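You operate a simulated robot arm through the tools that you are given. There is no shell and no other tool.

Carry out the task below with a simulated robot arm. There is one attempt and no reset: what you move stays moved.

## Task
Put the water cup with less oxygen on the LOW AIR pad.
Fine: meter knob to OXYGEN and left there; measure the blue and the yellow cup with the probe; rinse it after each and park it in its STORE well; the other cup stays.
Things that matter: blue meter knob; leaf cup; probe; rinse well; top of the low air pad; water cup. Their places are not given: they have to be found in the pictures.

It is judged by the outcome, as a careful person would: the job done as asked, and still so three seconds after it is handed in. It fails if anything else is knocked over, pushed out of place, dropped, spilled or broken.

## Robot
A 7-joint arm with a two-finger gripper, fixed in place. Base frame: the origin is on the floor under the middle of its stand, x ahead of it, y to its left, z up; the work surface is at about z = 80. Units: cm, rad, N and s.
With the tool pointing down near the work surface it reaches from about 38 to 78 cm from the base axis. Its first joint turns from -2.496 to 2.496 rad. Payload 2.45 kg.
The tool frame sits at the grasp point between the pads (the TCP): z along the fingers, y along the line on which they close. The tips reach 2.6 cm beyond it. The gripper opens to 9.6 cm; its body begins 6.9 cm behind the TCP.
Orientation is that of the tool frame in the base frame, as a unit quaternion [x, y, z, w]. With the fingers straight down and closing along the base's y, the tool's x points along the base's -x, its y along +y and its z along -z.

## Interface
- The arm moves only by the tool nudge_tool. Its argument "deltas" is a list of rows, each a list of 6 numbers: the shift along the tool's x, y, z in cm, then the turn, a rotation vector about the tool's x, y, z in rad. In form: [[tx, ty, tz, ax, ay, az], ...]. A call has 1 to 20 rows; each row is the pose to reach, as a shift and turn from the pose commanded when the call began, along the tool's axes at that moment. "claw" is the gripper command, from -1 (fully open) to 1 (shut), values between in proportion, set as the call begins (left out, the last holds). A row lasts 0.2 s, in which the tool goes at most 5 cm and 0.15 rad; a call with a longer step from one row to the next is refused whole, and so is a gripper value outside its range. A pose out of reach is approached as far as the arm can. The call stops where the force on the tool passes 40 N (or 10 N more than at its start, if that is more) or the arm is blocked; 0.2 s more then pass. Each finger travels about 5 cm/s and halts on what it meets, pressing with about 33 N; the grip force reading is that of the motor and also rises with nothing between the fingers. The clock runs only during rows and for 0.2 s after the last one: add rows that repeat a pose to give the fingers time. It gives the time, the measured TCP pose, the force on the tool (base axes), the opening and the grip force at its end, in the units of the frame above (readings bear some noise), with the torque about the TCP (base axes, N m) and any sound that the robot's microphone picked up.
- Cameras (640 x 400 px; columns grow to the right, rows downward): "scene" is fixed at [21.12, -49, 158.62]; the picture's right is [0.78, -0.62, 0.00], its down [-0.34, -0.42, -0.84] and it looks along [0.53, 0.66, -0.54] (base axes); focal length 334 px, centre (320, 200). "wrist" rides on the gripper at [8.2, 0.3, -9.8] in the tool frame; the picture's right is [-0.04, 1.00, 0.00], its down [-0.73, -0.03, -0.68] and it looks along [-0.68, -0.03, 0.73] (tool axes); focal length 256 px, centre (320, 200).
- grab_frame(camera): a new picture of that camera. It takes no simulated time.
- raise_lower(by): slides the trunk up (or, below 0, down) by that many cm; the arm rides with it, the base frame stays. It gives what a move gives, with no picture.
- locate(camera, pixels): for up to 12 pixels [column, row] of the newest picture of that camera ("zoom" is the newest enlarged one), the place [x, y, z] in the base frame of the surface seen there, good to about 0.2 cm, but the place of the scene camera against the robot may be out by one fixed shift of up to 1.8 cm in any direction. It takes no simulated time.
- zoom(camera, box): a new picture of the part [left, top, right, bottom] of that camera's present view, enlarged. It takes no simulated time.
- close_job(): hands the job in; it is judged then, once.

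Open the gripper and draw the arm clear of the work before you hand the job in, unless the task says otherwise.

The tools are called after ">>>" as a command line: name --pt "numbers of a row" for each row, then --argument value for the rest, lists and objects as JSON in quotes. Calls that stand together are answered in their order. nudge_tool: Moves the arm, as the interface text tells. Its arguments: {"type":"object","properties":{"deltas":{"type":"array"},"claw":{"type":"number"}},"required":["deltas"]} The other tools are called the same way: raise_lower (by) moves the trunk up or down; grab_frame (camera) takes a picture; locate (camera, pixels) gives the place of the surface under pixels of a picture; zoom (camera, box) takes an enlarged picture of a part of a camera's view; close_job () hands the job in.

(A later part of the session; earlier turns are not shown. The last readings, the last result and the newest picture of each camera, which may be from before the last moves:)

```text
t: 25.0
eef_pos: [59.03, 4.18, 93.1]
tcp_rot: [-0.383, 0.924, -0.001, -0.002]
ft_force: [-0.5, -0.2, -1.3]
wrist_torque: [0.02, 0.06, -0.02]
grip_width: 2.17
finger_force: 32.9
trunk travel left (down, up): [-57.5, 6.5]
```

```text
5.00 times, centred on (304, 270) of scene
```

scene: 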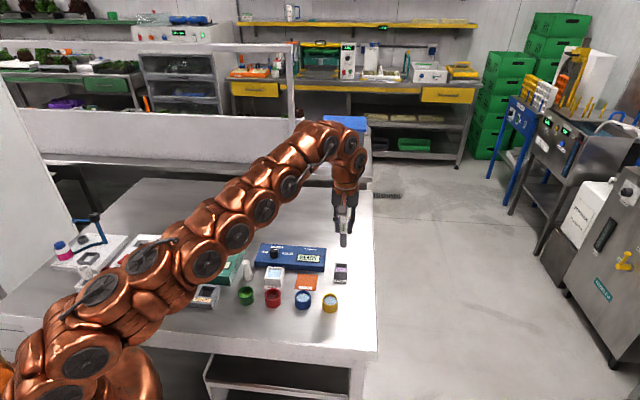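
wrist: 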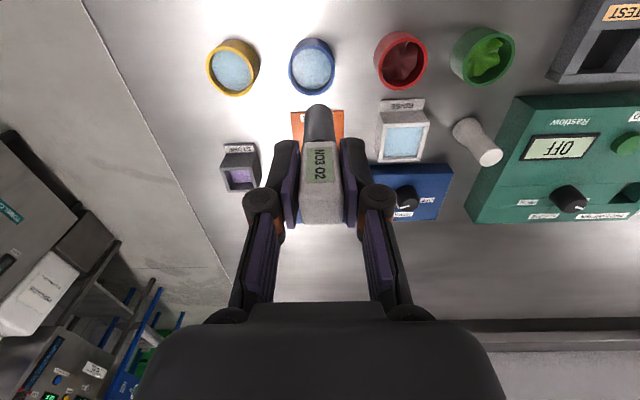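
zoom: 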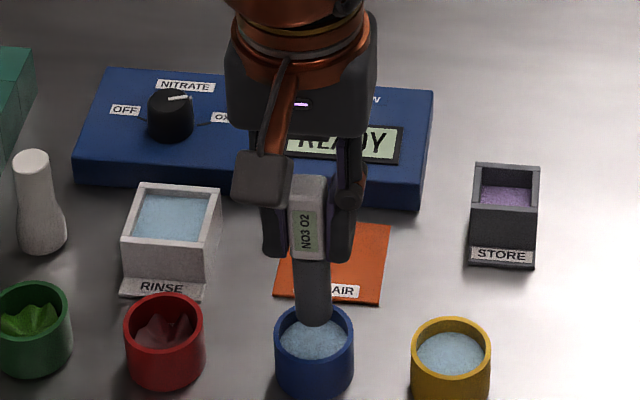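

The probe is over the cup. I locate shaft edges and cup rim to compare centres.

>>> locate --camera "zoom" --pixels '[[315, 318], [300, 315]]'

>>> zoom --camera "wrist" --box '[240, 50, 400, 150]'

```text
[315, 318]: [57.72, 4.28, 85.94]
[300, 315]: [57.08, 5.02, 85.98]
```

```text
4.00 times, centred on (320, 100) of wrist
```

zoom: 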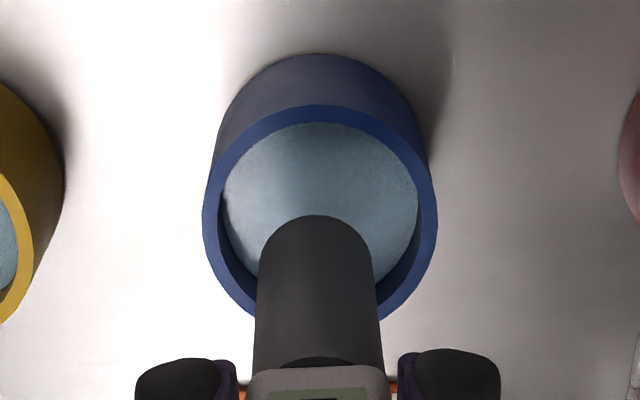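

>>> locate --camera "zoom" --pixels '[[316, 220], [262, 262], [370, 262], [316, 262], [320, 112], [208, 210], [431, 205], [240, 300], [395, 300], [260, 320], [378, 320]]'

```text
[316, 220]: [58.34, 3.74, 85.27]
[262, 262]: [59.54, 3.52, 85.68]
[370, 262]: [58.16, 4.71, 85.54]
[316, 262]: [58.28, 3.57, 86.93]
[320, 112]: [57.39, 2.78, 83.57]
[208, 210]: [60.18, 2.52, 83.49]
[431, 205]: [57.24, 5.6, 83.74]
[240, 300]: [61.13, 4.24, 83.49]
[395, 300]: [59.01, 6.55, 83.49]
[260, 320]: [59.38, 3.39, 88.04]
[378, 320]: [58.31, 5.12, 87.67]
```

Shaft axis (58.92, 4.22) vs cup centre (58.85, 4.13): well centred. I lower slowly by 3.6 cm so the tip goes ~0.9 cm under the water and hold a second.

>>> nudge_tool --pt "0.08 0 1.0 0 0 0" --pt "0.1 0 2.0 0 0 0" --pt "0.1 0 2.8 0 0 0" --pt "0.1 0 3.3 0 0 0" --pt "0.1 0 3.6 0 0 0" --pt "0.1 0 3.6 0 0 0" --pt "0.1 0 3.6 0 0 0" --pt "0.1 0 3.6 0 0 0" --pt "0.1 0 3.6 0 0 0" --pt "0.1 0 3.6 0 0 0" --claw 1

```text
t: 27.2
eef_pos: [58.94, 4.07, 89.37]
tcp_rot: [-0.382, 0.924, 0.001, -0.002]
ft_force: [-0.1, -0.2, -0.5]
wrist_torque: [-0.02, 0.01, -0.01]
grip_width: 2.17
finger_force: 33.2
trunk travel left (down, up): [-57.5, 6.5]
```

I look at the display and the dip.

>>> zoom --camera "scene" --box '[240, 230, 368, 310]'

>>> grab_frame --camera "wrist"

```text
5.00 times, centred on (304, 270) of scene
```

zoom: 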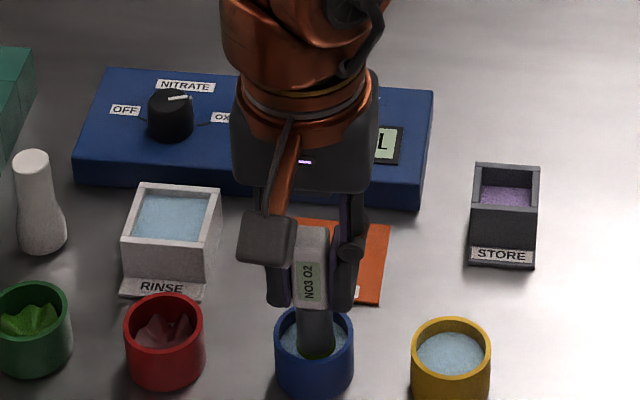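

```text
taken
```

wrist: 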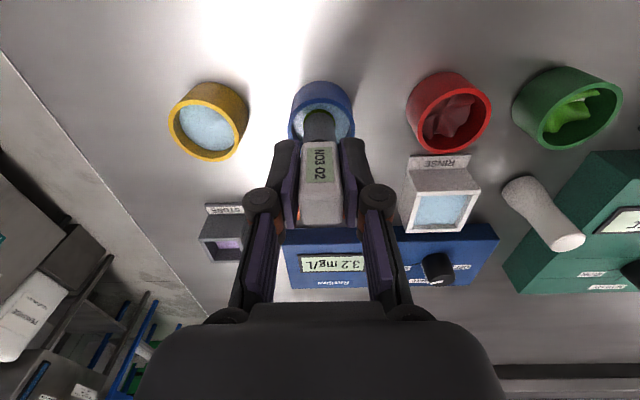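

The meter shows something like "3.2 mg/L" at (332,265) in the wrist view. I zoom in to read it and hold for stabilisation.

>>> zoom --camera "wrist" --box '[280, 240, 376, 300]'

>>> zoom --camera "wrist" --box '[272, 70, 368, 130]'

```text
6.67 times, centred on (328, 270) of wrist
```

zoom: 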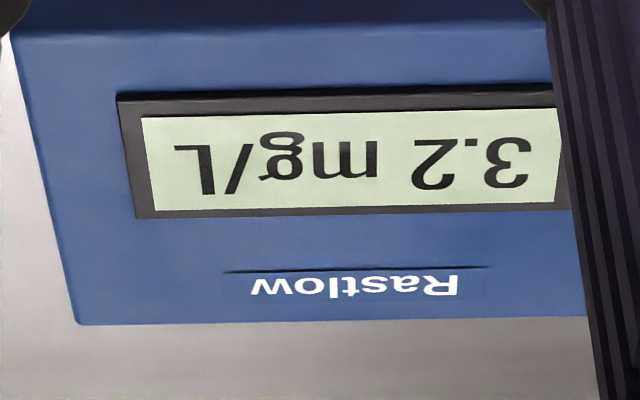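

```text
6.67 times, centred on (320, 100) of wrist
```

zoom: 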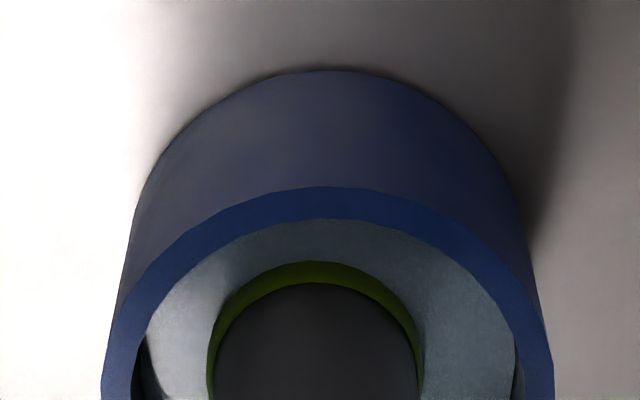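

Display reads 3.2 mg/L and the shaft has a green (wet/dirty) film. I hold still ~3 s more to see if the reading is stable.

>>> nudge_tool --pt "0 0 0 0 0 0" --pt "0 0 0 0 0 0" --pt "0 0 0 0 0 0" --pt "0 0 0 0 0 0" --pt "0 0 0 0 0 0" --pt "0 0 0 0 0 0" --pt "0 0 0 0 0 0" --pt "0 0 0 0 0 0" --pt "0 0 0 0 0 0" --pt "0 0 0 0 0 0" --pt "0 0 0 0 0 0" --pt "0 0 0 0 0 0" --pt "0 0 0 0 0 0" --pt "0 0 0 0 0 0" --pt "0 0 0 0 0 0" --claw 1

```text
t: 30.4
eef_pos: [58.91, 4.13, 89.28]
tcp_rot: [-0.382, 0.924, -0.001, -0.002]
ft_force: [0.5, 0.2, -0.9]
wrist_torque: [0.02, 0.03, -0.02]
grip_width: 2.18
finger_force: 32.8
trunk travel left (down, up): [-57.5, 6.5]
```

Reading the display again.

>>> zoom --camera "wrist" --box '[280, 240, 376, 300]'

>>> zoom --camera "scene" --box '[240, 230, 368, 310]'

```text
6.67 times, centred on (328, 270) of wrist
```

zoom: 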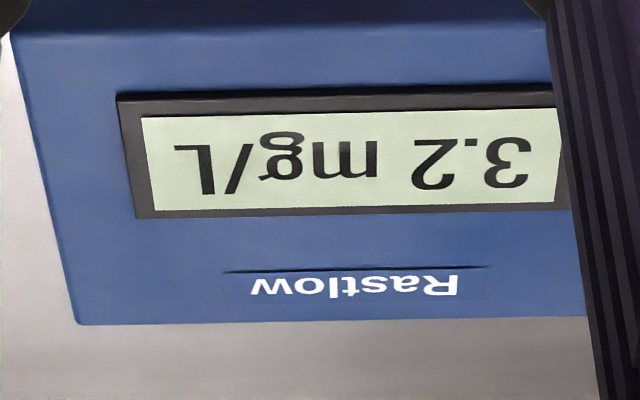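

```text
5.00 times, centred on (304, 270) of scene
```

zoom: 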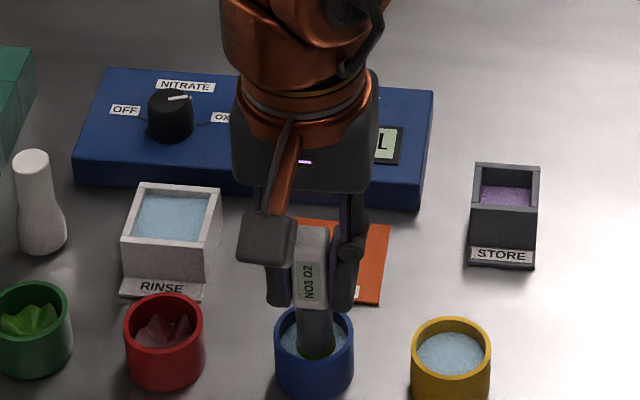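

Blue cup: a stable 3.2 mg/L. I raise the probe straight out and carry it to above the rinse well (57.6, 17.4).

>>> nudge_tool --pt "0 0 -1.0 0 0 0" --pt "0 0 -2.5 0 0 0" --pt "0 0 -4.5 0 0 0" --pt "0 0 -6.5 0 0 0" --pt "0 0 -7.5 0 0 0" --pt "-1.1 1.35 -7.5 0 0 0" --pt "-2.5 3.1 -7.5 0 0 0" --pt "-4.0 4.9 -7.5 0 0 0" --pt "-5.5 6.7 -7.5 0 0 0" --pt "-7.0 8.6 -7.5 0 0 0" --pt "-8.0 9.8 -7.5 0 0 0" --pt "-8.42 10.31 -7.5 0 0 0" --pt "-8.42 10.31 -7.5 0 0 0" --claw 1

```text
t: 33.2
eef_pos: [57.57, 17.4, 96.84]
tcp_rot: [-0.381, 0.924, 0.0, -0.002]
ft_force: [-0.4, 0.1, -1.3]
wrist_torque: [0.0, 0.0, -0.03]
grip_width: 2.18
finger_force: 32.4
trunk travel left (down, up): [-57.5, 6.5]
```

I check the probe against the rinse well.

>>> grab_frame --camera "wrist"

>>> zoom --camera "scene" --box '[220, 220, 348, 300]'

>>> zoom --camera "wrist" --box '[240, 50, 400, 150]'

```text
taken
```

wrist: 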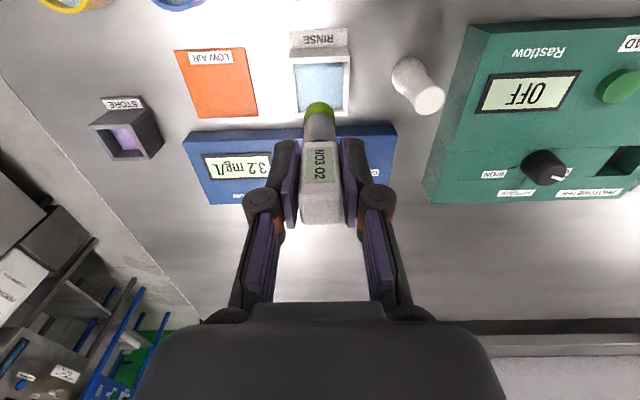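

```text
5.00 times, centred on (284, 260) of scene
```

zoom: 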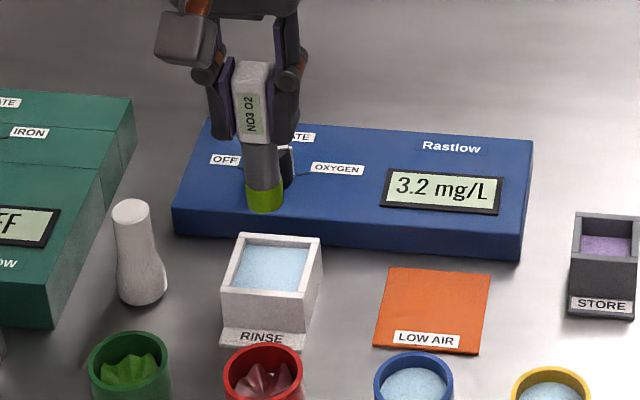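

```text
4.00 times, centred on (320, 100) of wrist
```

zoom: 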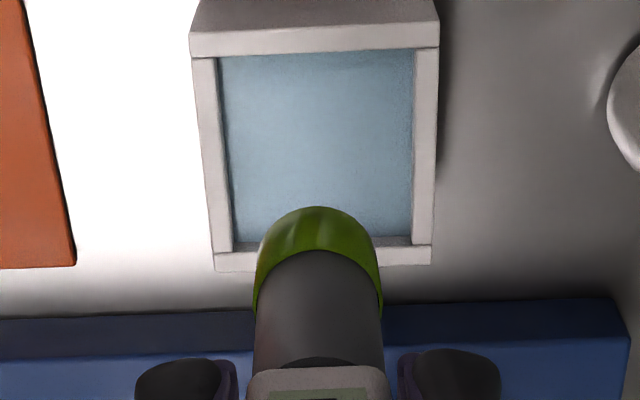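

The green film marks the dipped end. I locate the rinse well's edges and the shaft here.

>>> locate --camera "zoom" --pixels '[[190, 45], [438, 40], [428, 255], [218, 262], [222, 62], [412, 55], [410, 236], [236, 240], [318, 150], [318, 212], [262, 270], [378, 270]]'

```text
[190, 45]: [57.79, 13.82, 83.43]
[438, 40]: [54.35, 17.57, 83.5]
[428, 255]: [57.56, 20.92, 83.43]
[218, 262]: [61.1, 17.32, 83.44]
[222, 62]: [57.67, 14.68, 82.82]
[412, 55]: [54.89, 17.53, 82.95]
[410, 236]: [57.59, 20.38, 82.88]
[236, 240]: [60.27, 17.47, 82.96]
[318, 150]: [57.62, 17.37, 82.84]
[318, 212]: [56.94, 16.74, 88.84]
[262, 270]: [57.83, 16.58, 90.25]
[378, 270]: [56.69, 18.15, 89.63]
```

The shaft is centred on the rinse well (57.6, 17.45). I lower so the tip is ~1.3 cm under the rinse water, swirl gently, and hold.

>>> nudge_tool --pt "0 0 2.0 0 0 0" --pt "0 0 4.0 0 0 0" --pt "0 0 5.5 0 0 0" --pt "0 0 6.8 0 0 0" --pt "0 0 7.45 0 0 0" --pt "0 0 7.45 0 0 0" --pt "0.3 0 7.45 0 0 0" --pt "0 0.3 7.45 0 0 0" --pt "-0.3 0 7.45 0 0 0" --pt "0 -0.3 7.45 0 0 0" --pt "0.3 0 7.45 0 0 0" --pt "0 0 7.45 0 0 0" --pt "0 0 7.45 0 0 0" --pt "0 0 7.45 0 0 0" --claw 1

```text
t: 36.2
eef_pos: [57.6, 17.36, 89.48]
tcp_rot: [-0.382, 0.924, 0.0, -0.001]
ft_force: [-0.7, 0.2, -1.2]
wrist_torque: [0.04, -0.01, 0.01]
grip_width: 2.18
finger_force: 32.9
trunk travel left (down, up): [-57.5, 6.5]
```

I look at the dip in the rinse well.

>>> zoom --camera "scene" --box '[220, 220, 348, 300]'

>>> zoom --camera "wrist" --box '[240, 70, 400, 170]'

```text
5.00 times, centred on (284, 260) of scene
```

zoom: 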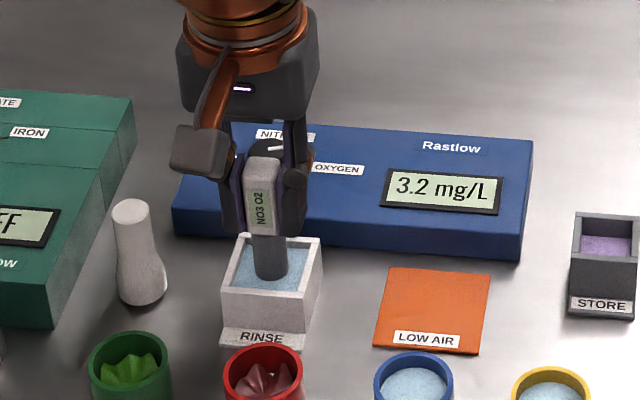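

```text
4.00 times, centred on (320, 120) of wrist
```

zoom: 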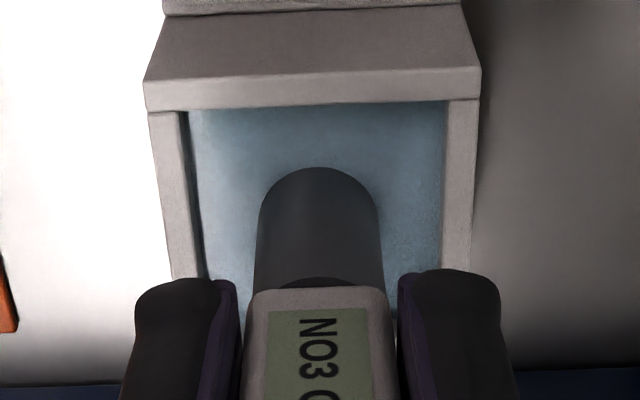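

The green film is gone above the waterline. I raise the probe straight out and inspect the tip.

>>> nudge_tool --pt "0 0 0 0 0 0" --pt "0 0 -1.0 0 0 0" --pt "0 0 -2.5 0 0 0" --pt "0 0 -4.5 0 0 0" --pt "0 0 -6.5 0 0 0" --pt "0 0 -7.5 0 0 0" --pt "0 0 -7.5 0 0 0" --claw 1

>>> zoom --camera "scene" --box '[220, 220, 348, 300]'

>>> zoom --camera "wrist" --box '[240, 50, 400, 150]'

```text
t: 37.8
eef_pos: [57.56, 17.46, 97.01]
tcp_rot: [-0.383, 0.924, 0.0, -0.002]
ft_force: [-0.1, -0.1, -0.7]
wrist_torque: [0.01, 0.0, 0.04]
grip_width: 2.19
finger_force: 33.1
trunk travel left (down, up): [-57.5, 6.5]
```

```text
5.00 times, centred on (284, 260) of scene
```

zoom: 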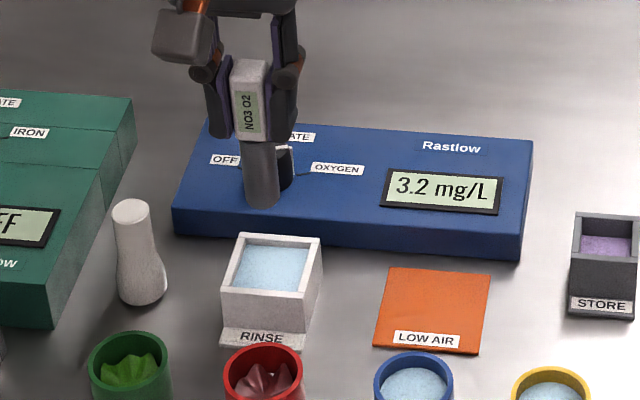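

```text
4.00 times, centred on (320, 100) of wrist
```

zoom: 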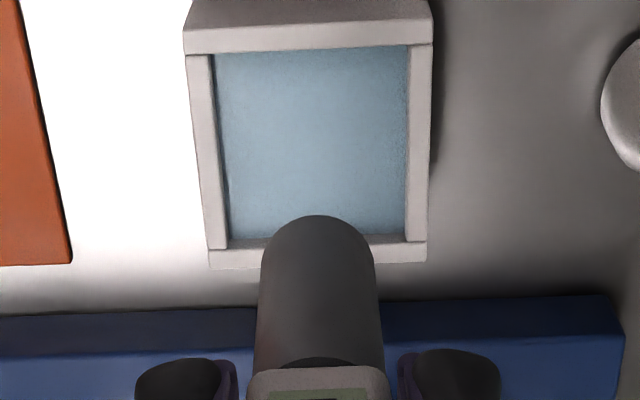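

The probe tip is clean. I carry it at the same height to above the yellow cup (64.2, -1.35).

>>> nudge_tool --pt "0.5 -1.1 0 0 0 0" --pt "1.4 -2.9 0 0 0 0" --pt "2.3 -4.8 0 0 0 0" --pt "3.2 -6.7 0 0 0 0" --pt "4.1 -8.6 0 0 0 0" --pt "5.0 -10.5 0 0 0 0" --pt "5.9 -12.4 0 0 0 0" --pt "6.8 -14.3 0 0 0 0" --pt "7.7 -16.2 0 0 0 0" --pt "8.3 -17.4 0 0 0 0" --pt "8.56 -17.96 0 0 0 0" --pt "8.56 -17.96 0 0 0 0" --claw 1

>>> zoom --camera "wrist" --box '[240, 50, 400, 150]'

>>> zoom --camera "scene" --box '[240, 230, 368, 310]'

```text
t: 40.4
eef_pos: [64.27, -1.45, 96.84]
tcp_rot: [-0.382, 0.924, -0.001, -0.001]
ft_force: [0.3, -0.3, -0.8]
wrist_torque: [0.02, 0.02, -0.04]
grip_width: 2.18
finger_force: 33.4
trunk travel left (down, up): [-57.5, 6.5]
```

```text
4.00 times, centred on (320, 100) of wrist
```

zoom: 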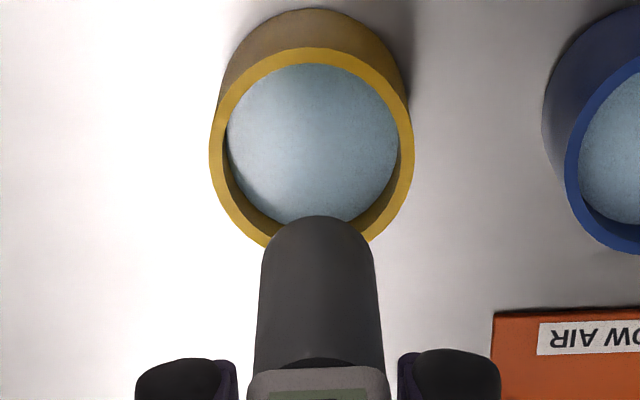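

```text
5.00 times, centred on (304, 270) of scene
```

zoom: 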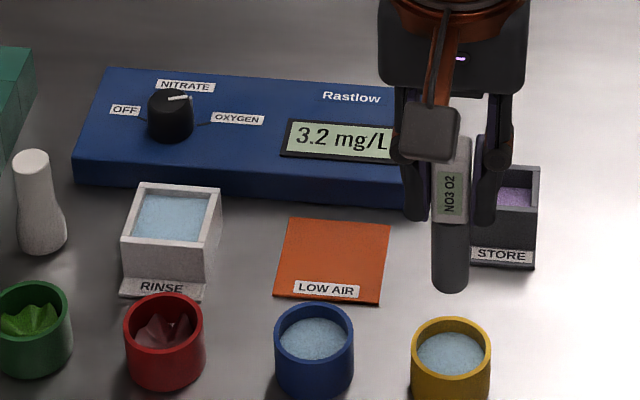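

The probe is above the yellow cup. I re-zoom the wrist view and locate to confirm centring.

>>> zoom --camera "wrist" --box '[240, 50, 400, 150]'

>>> locate --camera "zoom" --pixels '[[312, 55], [214, 150], [407, 150], [255, 235], [380, 230], [318, 222], [265, 262], [373, 262], [240, 80], [390, 90], [310, 140]]'

```text
4.00 times, centred on (320, 100) of wrist
```

zoom: 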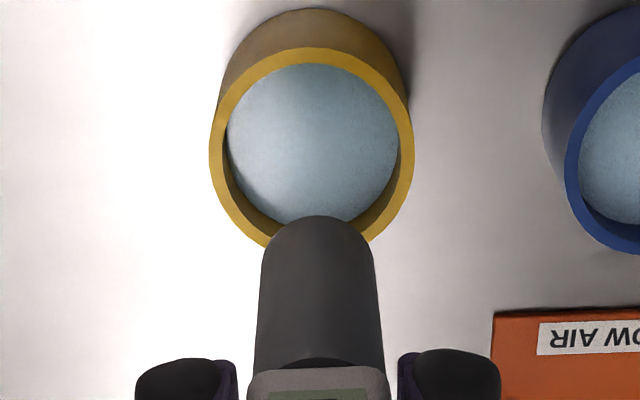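

```text
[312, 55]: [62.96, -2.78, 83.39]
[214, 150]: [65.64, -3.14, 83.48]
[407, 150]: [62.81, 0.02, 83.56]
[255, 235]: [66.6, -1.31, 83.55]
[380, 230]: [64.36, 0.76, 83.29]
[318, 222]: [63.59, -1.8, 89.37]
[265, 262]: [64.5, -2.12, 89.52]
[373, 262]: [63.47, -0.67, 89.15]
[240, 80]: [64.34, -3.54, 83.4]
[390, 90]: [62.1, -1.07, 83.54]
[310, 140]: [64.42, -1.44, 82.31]
```

Shaft axis ≈ (64.2, -1.3), cup centre ≈ (64.3, -1.4). I shift 0.12 cm and lower slowly so the tip goes ~0.9 cm under the water.

>>> nudge_tool --pt "0 -0.12 1.5 0 0 0" --pt "0 -0.12 3.0 0 0 0" --pt "0 -0.12 4.5 0 0 0" --pt "0 -0.12 5.5 0 0 0" --pt "0 -0.12 6.4 0 0 0" --pt "0 -0.12 7.0 0 0 0" --pt "0 -0.12 7.45 0 0 0" --pt "0 -0.12 7.45 0 0 0" --pt "0 -0.12 7.45 0 0 0" --pt "0 -0.12 7.45 0 0 0" --pt "0 -0.12 7.45 0 0 0" --pt "0 -0.12 7.45 0 0 0" --pt "0 -0.12 7.45 0 0 0" --pt "0 -0.12 7.45 0 0 0" --pt "0 -0.12 7.45 0 0 0" --pt "0 -0.12 7.45 0 0 0" --pt "0 -0.12 7.45 0 0 0" --claw 1

>>> grab_frame --camera "wrist"

>>> zoom --camera "scene" --box '[240, 230, 368, 310]'

```text
t: 44.0
eef_pos: [64.27, -1.47, 89.29]
tcp_rot: [-0.382, 0.924, -0.001, -0.001]
ft_force: [-0.5, 0.3, 0.2]
wrist_torque: [-0.02, -0.03, 0.0]
grip_width: 2.21
finger_force: 33.2
trunk travel left (down, up): [-57.5, 6.5]
```

```text
taken
```

wrist: 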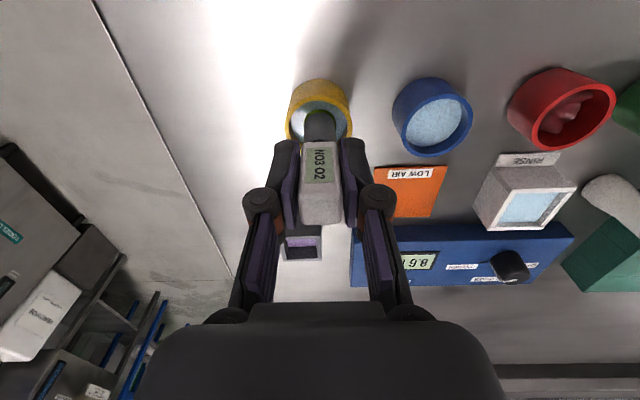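

```text
5.00 times, centred on (304, 270) of scene
```

zoom: 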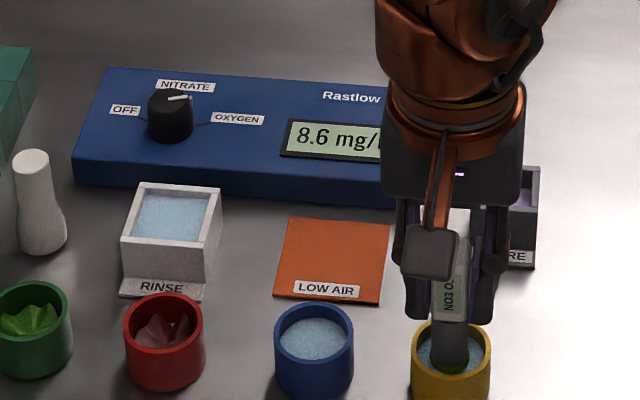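

Yellow cup reads 8.6 mg/L, blue was 3.2 mg/L, so blue is the one for the pad. I raise the probe and carry it back above the rinse well.

>>> nudge_tool --pt "0 0 -1.0 0 0 0" --pt "0 0 -2.5 0 0 0" --pt "0 0 -4.5 0 0 0" --pt "0 0 -6.5 0 0 0" --pt "0 0 -7.5 0 0 0" --pt "-0.6 1.2 -7.5 0 0 0" --pt "-1.5 3.1 -7.5 0 0 0" --pt "-2.4 5.0 -7.5 0 0 0" --pt "-3.3 6.9 -7.5 0 0 0" --pt "-4.2 8.8 -7.5 0 0 0" --pt "-5.1 10.7 -7.5 0 0 0" --pt "-6.0 12.6 -7.5 0 0 0" --pt "-6.9 14.5 -7.5 0 0 0" --pt "-7.8 16.4 -7.5 0 0 0" --pt "-8.3 17.5 -7.5 0 0 0" --pt "-8.56 18.08 -7.5 0 0 0" --pt "-8.56 18.08 -7.5 0 0 0" --claw 1

>>> zoom --camera "scene" --box '[220, 220, 380, 320]'

>>> zoom --camera "wrist" --box '[240, 50, 400, 150]'

```text
t: 47.6
eef_pos: [57.38, 17.45, 96.98]
tcp_rot: [-0.383, 0.924, -0.001, -0.002]
ft_force: [0.8, 0.5, -0.7]
wrist_torque: [0.02, 0.0, -0.01]
grip_width: 2.16
finger_force: 33.0
trunk travel left (down, up): [-57.5, 6.5]
```

```text
4.00 times, centred on (300, 270) of scene
```

zoom: 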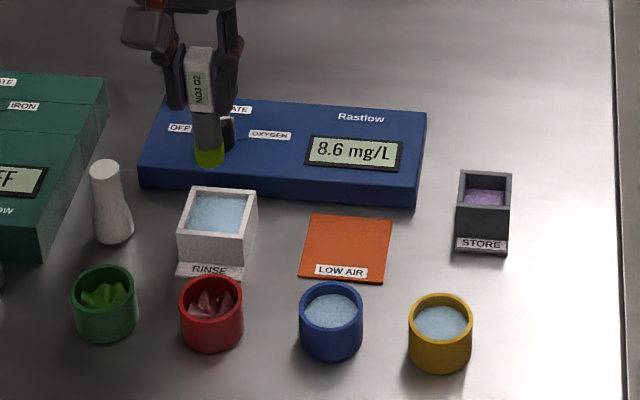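

```text
4.00 times, centred on (320, 100) of wrist
```

zoom: 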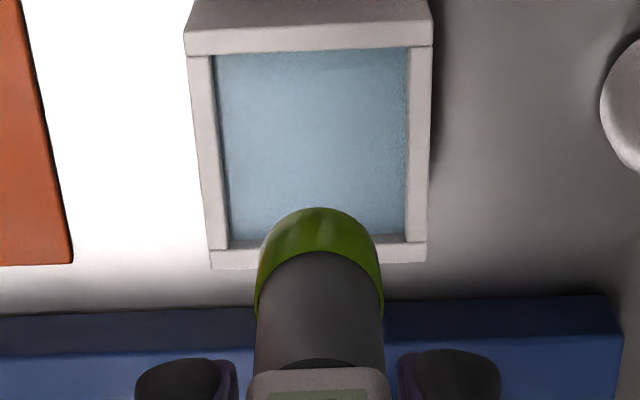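

Display confirms 8.6 mg/L, and the probe is back above the rinse well in the same place as before. I rinse it with the same dip and swirl, then raise.

>>> nudge_tool --pt "0 0 2.0 0 0 0" --pt "0 0 4.0 0 0 0" --pt "0 0 5.5 0 0 0" --pt "0 0 6.8 0 0 0" --pt "0 0 7.5 0 0 0" --pt "0 0 7.5 0 0 0" --pt "0.3 0 7.5 0 0 0" --pt "0 0.3 7.5 0 0 0" --pt "-0.3 0 7.5 0 0 0" --pt "0 -0.3 7.5 0 0 0" --pt "0.3 0 7.5 0 0 0" --pt "0 0 7.5 0 0 0" --pt "0 0 7.5 0 0 0" --pt "0 0 7.5 0 0 0" --pt "0 0 6.5 0 0 0" --pt "0 0 5.0 0 0 0" --pt "0 0 3.0 0 0 0" --pt "0 0 1.0 0 0 0" --pt "0 0 0 0 0 0" --pt "0 0 0 0 0 0" --claw 1

>>> zoom --camera "scene" --box '[220, 220, 380, 320]'

>>> grab_frame --camera "wrist"

```text
t: 51.8
eef_pos: [57.49, 17.46, 97.07]
tcp_rot: [-0.383, 0.924, -0.001, -0.001]
ft_force: [0.6, -1.0, -1.4]
wrist_torque: [-0.03, 0.0, 0.01]
grip_width: 2.19
finger_force: 32.8
trunk travel left (down, up): [-57.5, 6.5]
```

```text
4.00 times, centred on (300, 270) of scene
```

zoom: 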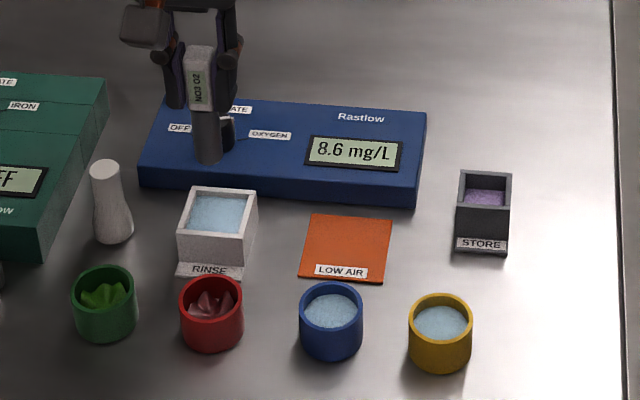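

```text
taken
```

wrist: 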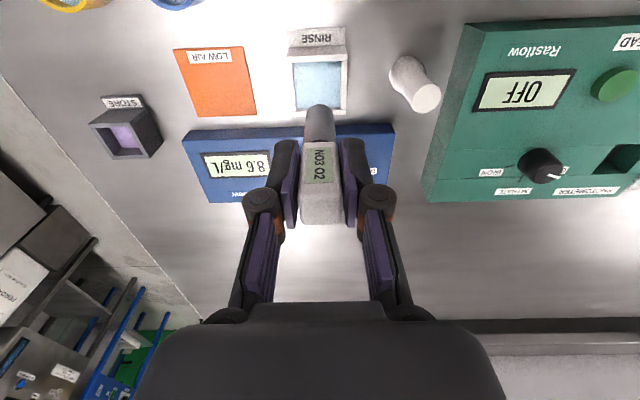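

The probe is clean. From this wrist view I locate the LOW AIR pad's corners, then carry the probe to above the STORE well.

>>> locate --camera "wrist" --pixels '[[176, 51], [242, 48], [255, 113], [195, 117], [215, 85], [209, 57]]'

>>> nudge_tool --pt "-0.3 -1.2 0 0 0 0" --pt "-0.7 -3.1 0 0 0 0" --pt "-1.1 -5.1 0 0 0 0" --pt "-1.55 -7.1 0 0 0 0" --pt "-2.0 -9.1 0 0 0 0" --pt "-2.4 -11.1 0 0 0 0" --pt "-2.85 -13.1 0 0 0 0" --pt "-3.3 -15.1 0 0 0 0" --pt "-3.7 -17.1 0 0 0 0" --pt "-4.1 -18.9 0 0 0 0" --pt "-4.4 -20.1 0 0 0 0" --pt "-4.48 -20.57 0 0 0 0" --pt "-4.48 -20.57 0 0 0 0" --claw 1

>>> zoom --camera "scene" --box '[280, 210, 400, 285]'

>>> zoom --camera "wrist" --box '[256, 50, 384, 130]'

```text
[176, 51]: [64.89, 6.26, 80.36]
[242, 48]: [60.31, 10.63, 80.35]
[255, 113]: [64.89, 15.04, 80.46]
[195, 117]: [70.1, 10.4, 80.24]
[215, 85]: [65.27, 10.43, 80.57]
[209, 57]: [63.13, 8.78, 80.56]
```

```text
t: 54.6
eef_pos: [75.47, 5.95, 97.04]
tcp_rot: [-0.382, 0.924, -0.001, -0.002]
ft_force: [0.4, -0.2, -0.5]
wrist_torque: [0.04, 0.0, -0.04]
grip_width: 2.17
finger_force: 32.5
trunk travel left (down, up): [-57.5, 6.5]
```

```text
5.33 times, centred on (340, 248) of scene
```

zoom: 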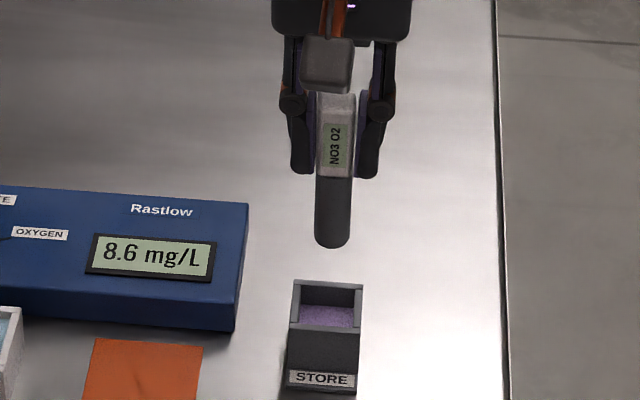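

```text
5.00 times, centred on (320, 90) of wrist
```

zoom: 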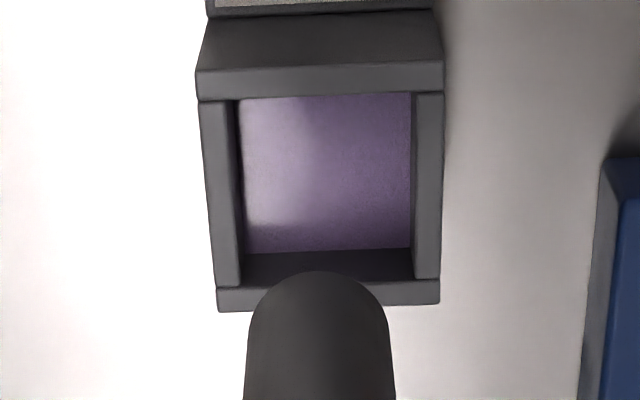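

Pad centre ≈ (65.05, 10.6), top z ≈ 80.5, ~6.4 cm square. Now I locate the STORE rim and shaft for parking.

>>> locate --camera "zoom" --pixels '[[197, 85], [443, 80], [438, 295], [220, 300], [240, 105], [412, 98], [412, 272], [243, 278], [320, 276], [258, 320], [380, 320], [320, 180]]'

```text
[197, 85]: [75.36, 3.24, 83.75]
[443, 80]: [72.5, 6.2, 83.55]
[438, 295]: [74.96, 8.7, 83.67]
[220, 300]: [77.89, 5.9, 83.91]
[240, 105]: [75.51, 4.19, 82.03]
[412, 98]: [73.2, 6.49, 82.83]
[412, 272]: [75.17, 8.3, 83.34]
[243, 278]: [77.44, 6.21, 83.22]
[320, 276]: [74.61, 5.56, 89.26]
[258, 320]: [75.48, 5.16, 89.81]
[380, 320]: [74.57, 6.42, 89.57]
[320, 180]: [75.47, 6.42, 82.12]
```

The shaft is aligned with the well centre (75.2, 6.1). I lower 8.1 cm (0.1 cm above the original seat) slowly.

>>> nudge_tool --pt "0 0 1.5 0 0 0" --pt "0 0 3.0 0 0 0" --pt "0 0 4.2 0 0 0" --pt "0 0 5.2 0 0 0" --pt "0 0 6.2 0 0 0" --pt "0 0 7.0 0 0 0" --pt "0 0 7.6 0 0 0" --pt "0 0 8.1 0 0 0" --pt "0 0 8.1 0 0 0" --claw 1

>>> zoom --camera "scene" --box '[280, 210, 400, 285]'

>>> zoom --camera "wrist" --box '[220, 60, 420, 185]'

```text
t: 56.6
eef_pos: [75.41, 6.01, 88.96]
tcp_rot: [-0.382, 0.924, 0.0, 0.0]
ft_force: [0.1, 0.1, -0.6]
wrist_torque: [0.0, -0.01, 0.01]
grip_width: 2.16
finger_force: 32.9
trunk travel left (down, up): [-57.5, 6.5]
```

```text
5.33 times, centred on (340, 248) of scene
```

zoom: 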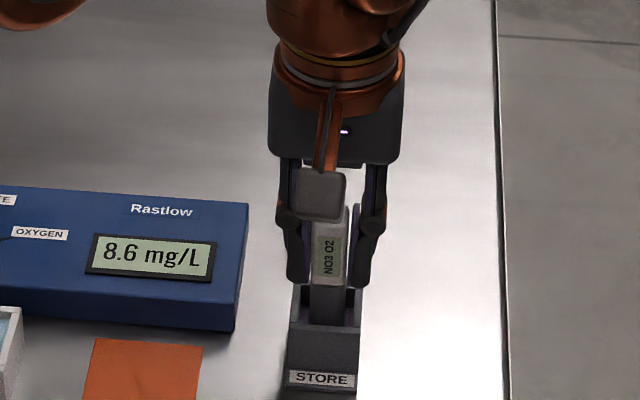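

```text
3.20 times, centred on (320, 122) of wrist
```

zoom: 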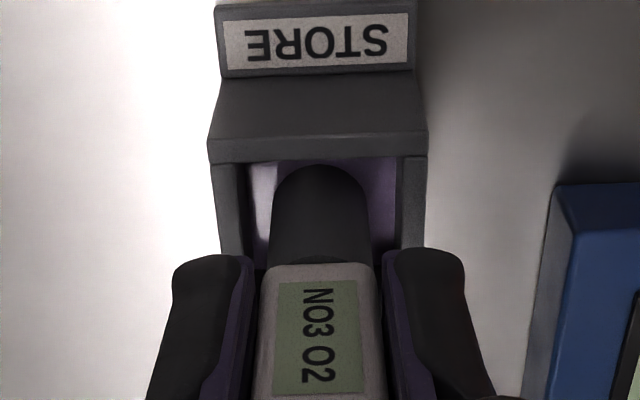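

The shaft is inside the well with no contact force. I lower another 0.12 cm to seat it and check force before releasing.

>>> nudge_tool --pt "0 0 0.06 0 0 0" --pt "0 0 0.12 0 0 0" --pt "0 0 0.12 0 0 0" --claw 1

```text
t: 57.4
eef_pos: [75.29, 6.03, 88.64]
tcp_rot: [-0.383, 0.924, -0.001, -0.002]
ft_force: [-0.9, -0.5, -0.7]
wrist_torque: [-0.02, -0.01, -0.02]
grip_width: 2.19
finger_force: 33.2
trunk travel left (down, up): [-57.5, 6.5]
```

Still no contact reading. I lower another 0.1 cm to find the seat.

>>> nudge_tool --pt "0 0 0.05 0 0 0" --pt "0 0 0.1 0 0 0" --pt "0 0 0.1 0 0 0" --claw 1

```text
t: 58.2
eef_pos: [75.23, 6.03, 88.7]
tcp_rot: [-0.383, 0.924, -0.001, -0.001]
ft_force: [-0.4, -0.8, 4.0]
wrist_torque: [-0.02, 0.04, -0.01]
grip_width: 2.18
finger_force: 33.0
trunk travel left (down, up): [-57.5, 6.5]
```

Upward 4 N: the probe is seated. I open the fingers and rise straight up.

>>> nudge_tool --pt "0 0 0 0 0 0" --pt "0 0 0 0 0 0" --pt "0 0 0 0 0 0" --pt "0 0 0 0 0 0" --pt "0 0 -1.5 0 0 0" --pt "0 0 -3.5 0 0 0" --pt "0 0 -6.0 0 0 0" --pt "0 0 -9.0 0 0 0" --pt "0 0 -12.0 0 0 0" --pt "0 0 -12.0 0 0 0" --claw 0

>>> zoom --camera "scene" --box '[280, 210, 400, 285]'

>>> grab_frame --camera "wrist"

```text
t: 60.4
eef_pos: [75.36, 6.08, 100.55]
tcp_rot: [-0.383, 0.924, -0.001, -0.002]
ft_force: [0.3, 1.0, 1.0]
wrist_torque: [0.03, 0.0, 0.03]
grip_width: 4.81
finger_force: 0.0
trunk travel left (down, up): [-57.5, 6.5]
```

```text
5.33 times, centred on (340, 248) of scene
```

zoom: 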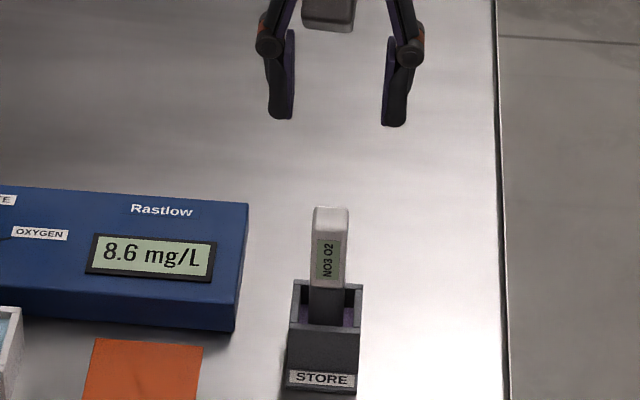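

```text
taken
```

wrist: 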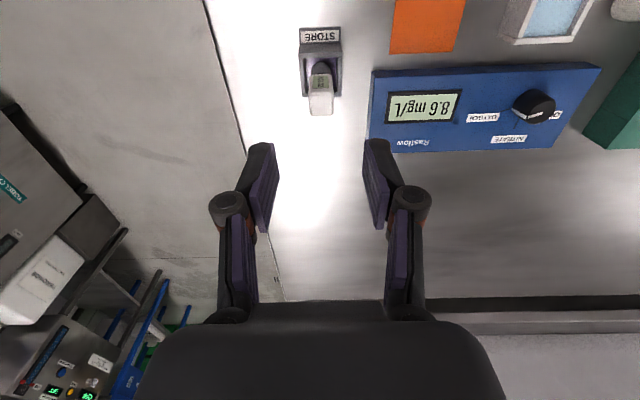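

The probe stands in the STORE well, upright and centred. Next I move above the blue cup (58.85, 4.15) with the fingers opened to 6.4 cm.

>>> nudge_tool --pt "1.4 1.1 0 0 0 0" --pt "3.4 2.7 0 0 0 0" --pt "5.4 4.3 0 0 0 0" --pt "7.4 5.9 0 0 0 0" --pt "9.4 7.5 0 0 0 0" --pt "11.4 9.0 1.0 0 0 0" --pt "12.6 9.9 3.0 0 0 0" --pt "13.04 10.28 5.0 0 0 0" --pt "13.04 10.28 7.0 0 0 0" --pt "13.04 10.28 7.5 0 0 0" --pt "13.04 10.28 7.5 0 0 0" --claw -0.333

>>> grab_frame --camera "wrist"

>>> zoom --camera "scene" --box '[240, 230, 368, 310]'

>>> zoom --camera "wrist" --box '[240, 50, 400, 150]'

```text
t: 62.8
eef_pos: [59.03, 3.9, 93.22]
tcp_rot: [-0.382, 0.924, -0.001, -0.002]
ft_force: [-0.4, -0.4, 0.1]
wrist_torque: [0.01, 0.01, 0.0]
grip_width: 6.4
finger_force: 0.1
trunk travel left (down, up): [-57.5, 6.5]
```

```text
taken
```

wrist: 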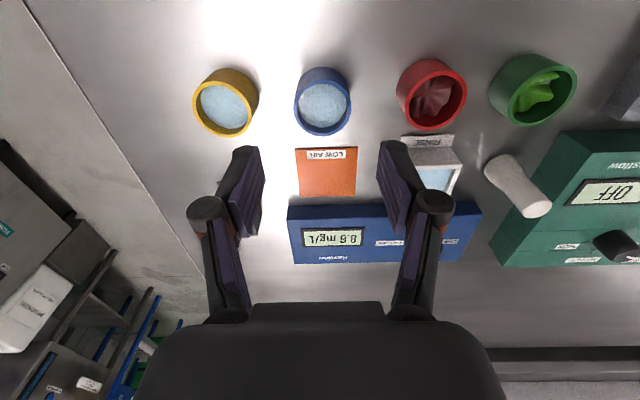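

```text
5.00 times, centred on (304, 270) of scene
```

zoom: 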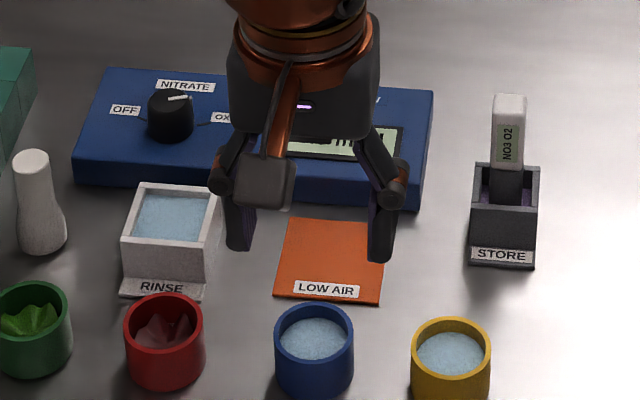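

```text
4.00 times, centred on (320, 100) of wrist
```

zoom: 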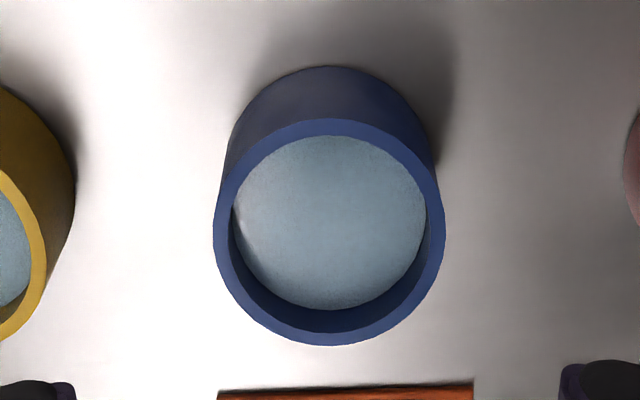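

I locate the blue cup rim and the pad edges in this clear view.

>>> locate --camera "zoom" --pixels '[[330, 126], [330, 338], [220, 230], [438, 228], [250, 155], [410, 305], [250, 305], [410, 155], [330, 220], [238, 110], [330, 70]]'

>>> locate --camera "wrist" --pixels '[[297, 149], [355, 148], [354, 196], [300, 197], [327, 175], [320, 204], [380, 204], [290, 207], [208, 152], [245, 160]]'

```text
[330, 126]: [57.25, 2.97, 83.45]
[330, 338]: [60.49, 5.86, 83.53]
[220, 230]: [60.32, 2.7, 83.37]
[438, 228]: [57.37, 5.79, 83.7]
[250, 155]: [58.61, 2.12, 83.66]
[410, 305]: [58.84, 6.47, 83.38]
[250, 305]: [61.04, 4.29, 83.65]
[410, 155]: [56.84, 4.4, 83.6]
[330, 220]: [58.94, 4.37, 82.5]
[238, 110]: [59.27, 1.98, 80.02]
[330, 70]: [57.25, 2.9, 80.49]
```

```text
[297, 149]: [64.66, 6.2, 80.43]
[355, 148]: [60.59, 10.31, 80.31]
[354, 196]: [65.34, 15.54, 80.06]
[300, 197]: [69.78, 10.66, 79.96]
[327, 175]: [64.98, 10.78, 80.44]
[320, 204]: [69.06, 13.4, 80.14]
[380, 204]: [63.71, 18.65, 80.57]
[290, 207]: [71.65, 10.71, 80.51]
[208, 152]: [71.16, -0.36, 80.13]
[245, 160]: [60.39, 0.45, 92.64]
```

Cup centre ≈ (58.85, 4.3), pad centre ≈ (65.0, 10.7). I shift slightly (0.15 cm) and descend 9.9 cm around the cup with fingers open 6.4 cm.

>>> nudge_tool --pt "-0.15 0.15 1.5 0 0 0" --pt "-0.15 0.15 3.5 0 0 0" --pt "-0.15 0.15 5.5 0 0 0" --pt "-0.15 0.15 7.2 0 0 0" --pt "-0.15 0.15 8.5 0 0 0" --pt "-0.15 0.15 9.4 0 0 0" --pt "-0.15 0.15 9.9 0 0 0" --pt "-0.15 0.15 9.9 0 0 0" --claw -0.333

>>> grab_frame --camera "wrist"

>>> zoom --camera "scene" --box '[240, 240, 368, 320]'

```text
t: 64.6
eef_pos: [58.83, 4.29, 83.27]
tcp_rot: [-0.383, 0.924, -0.001, -0.001]
ft_force: [-0.7, -0.3, 0.5]
wrist_torque: [-0.02, 0.02, 0.0]
grip_width: 6.4
finger_force: 0.0
trunk travel left (down, up): [-57.5, 6.5]
```

```text
taken
```

wrist: 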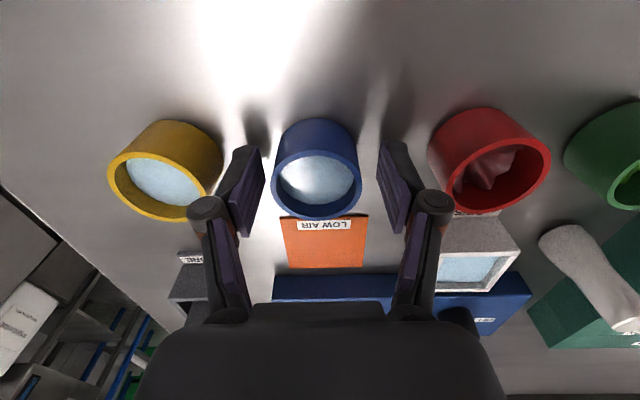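

```text
5.00 times, centred on (304, 280) of scene
```

zoom: 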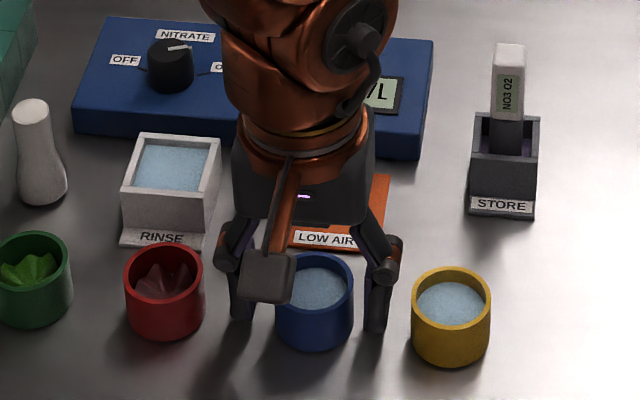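

The cup sits between the fingers with even gaps. I close partway to 4.7 cm first, gently.

>>> nudge_tool --pt "0 0 0 0 0 0" --pt "0 0 0 0 0 0" --pt "0 0 0 0 0 0" --claw 0.02

>>> zoom --camera "wrist" --box '[220, 100, 420, 225]'

```text
t: 65.4
eef_pos: [58.74, 4.23, 83.32]
tcp_rot: [-0.383, 0.924, -0.001, -0.002]
ft_force: [1.0, -0.4, -0.1]
wrist_torque: [0.04, 0.0, 0.03]
grip_width: 4.72
finger_force: 0.2
trunk travel left (down, up): [-57.5, 6.5]
```

```text
3.20 times, centred on (320, 162) of wrist
```

zoom: 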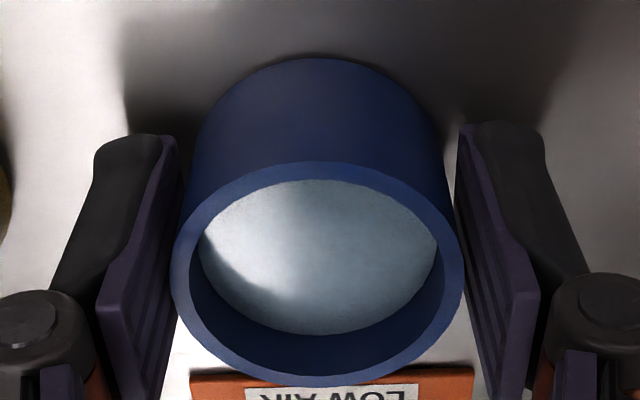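

The cup is nearly touching on both sides. I close to grip it.

>>> nudge_tool --pt "0 -0.05 0 0 0 0" --pt "0 -0.05 0 0 0 0" --pt "0 -0.05 0 0 0 0" --pt "0 -0.05 0 0 0 0" --claw 1

>>> zoom --camera "wrist" --box '[220, 100, 420, 225]'

```text
t: 66.4
eef_pos: [58.75, 4.25, 83.37]
tcp_rot: [-0.383, 0.924, -0.001, -0.002]
ft_force: [-0.7, 0.6, 5.1]
wrist_torque: [0.02, 0.02, 0.01]
grip_width: 4.48
finger_force: 33.0
trunk travel left (down, up): [-57.5, 6.5]
```

```text
3.20 times, centred on (320, 162) of wrist
```

zoom: 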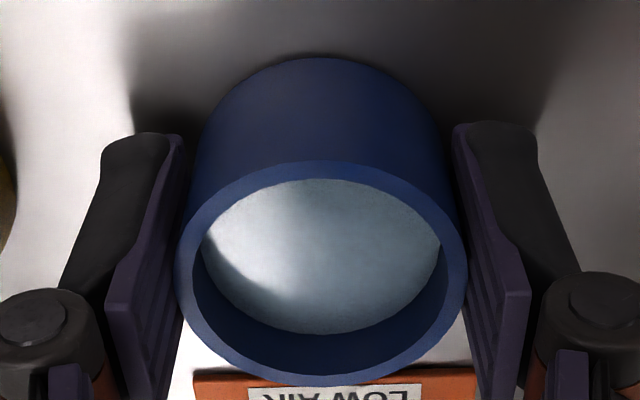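

Gripped at 4.48 cm with 33 N. I lift slowly by 3 cm.

>>> nudge_tool --pt "0 -0.05 -0.1 0 0 0" --pt "0 -0.05 -0.3 0 0 0" --pt "0 -0.05 -0.6 0 0 0" --pt "0 -0.05 -1.0 0 0 0" --pt "0 -0.05 -1.4 0 0 0" --pt "0 -0.05 -1.8 0 0 0" --pt "0 -0.05 -2.2 0 0 0" --pt "0 -0.05 -2.6 0 0 0" --pt "0 -0.05 -2.85 0 0 0" --pt "0 -0.05 -3.0 0 0 0" --pt "0 -0.05 -3.0 0 0 0" --claw 1

>>> grab_frame --camera "wrist"

>>> zoom --camera "scene" --box '[240, 240, 368, 320]'

```text
t: 68.8
eef_pos: [59.0, 4.33, 86.26]
tcp_rot: [-0.383, 0.924, -0.001, -0.002]
ft_force: [-0.2, -0.8, 0.5]
wrist_torque: [0.01, 0.02, 0.03]
grip_width: 4.46
finger_force: 32.9
trunk travel left (down, up): [-57.5, 6.5]
```

```text
taken
```

wrist: 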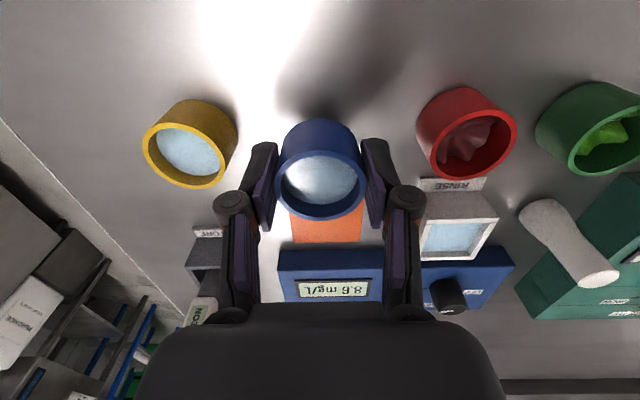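

```text
5.00 times, centred on (304, 280) of scene
```

zoom: 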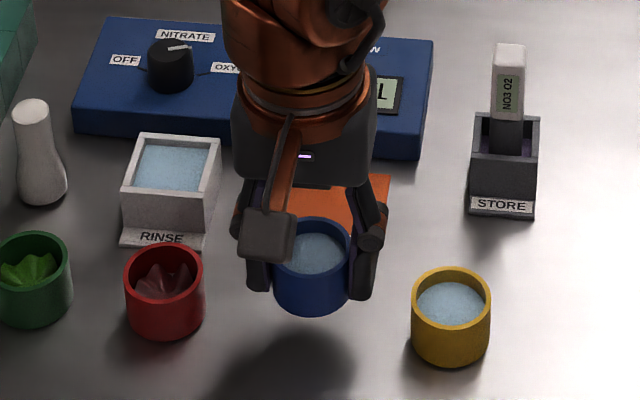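

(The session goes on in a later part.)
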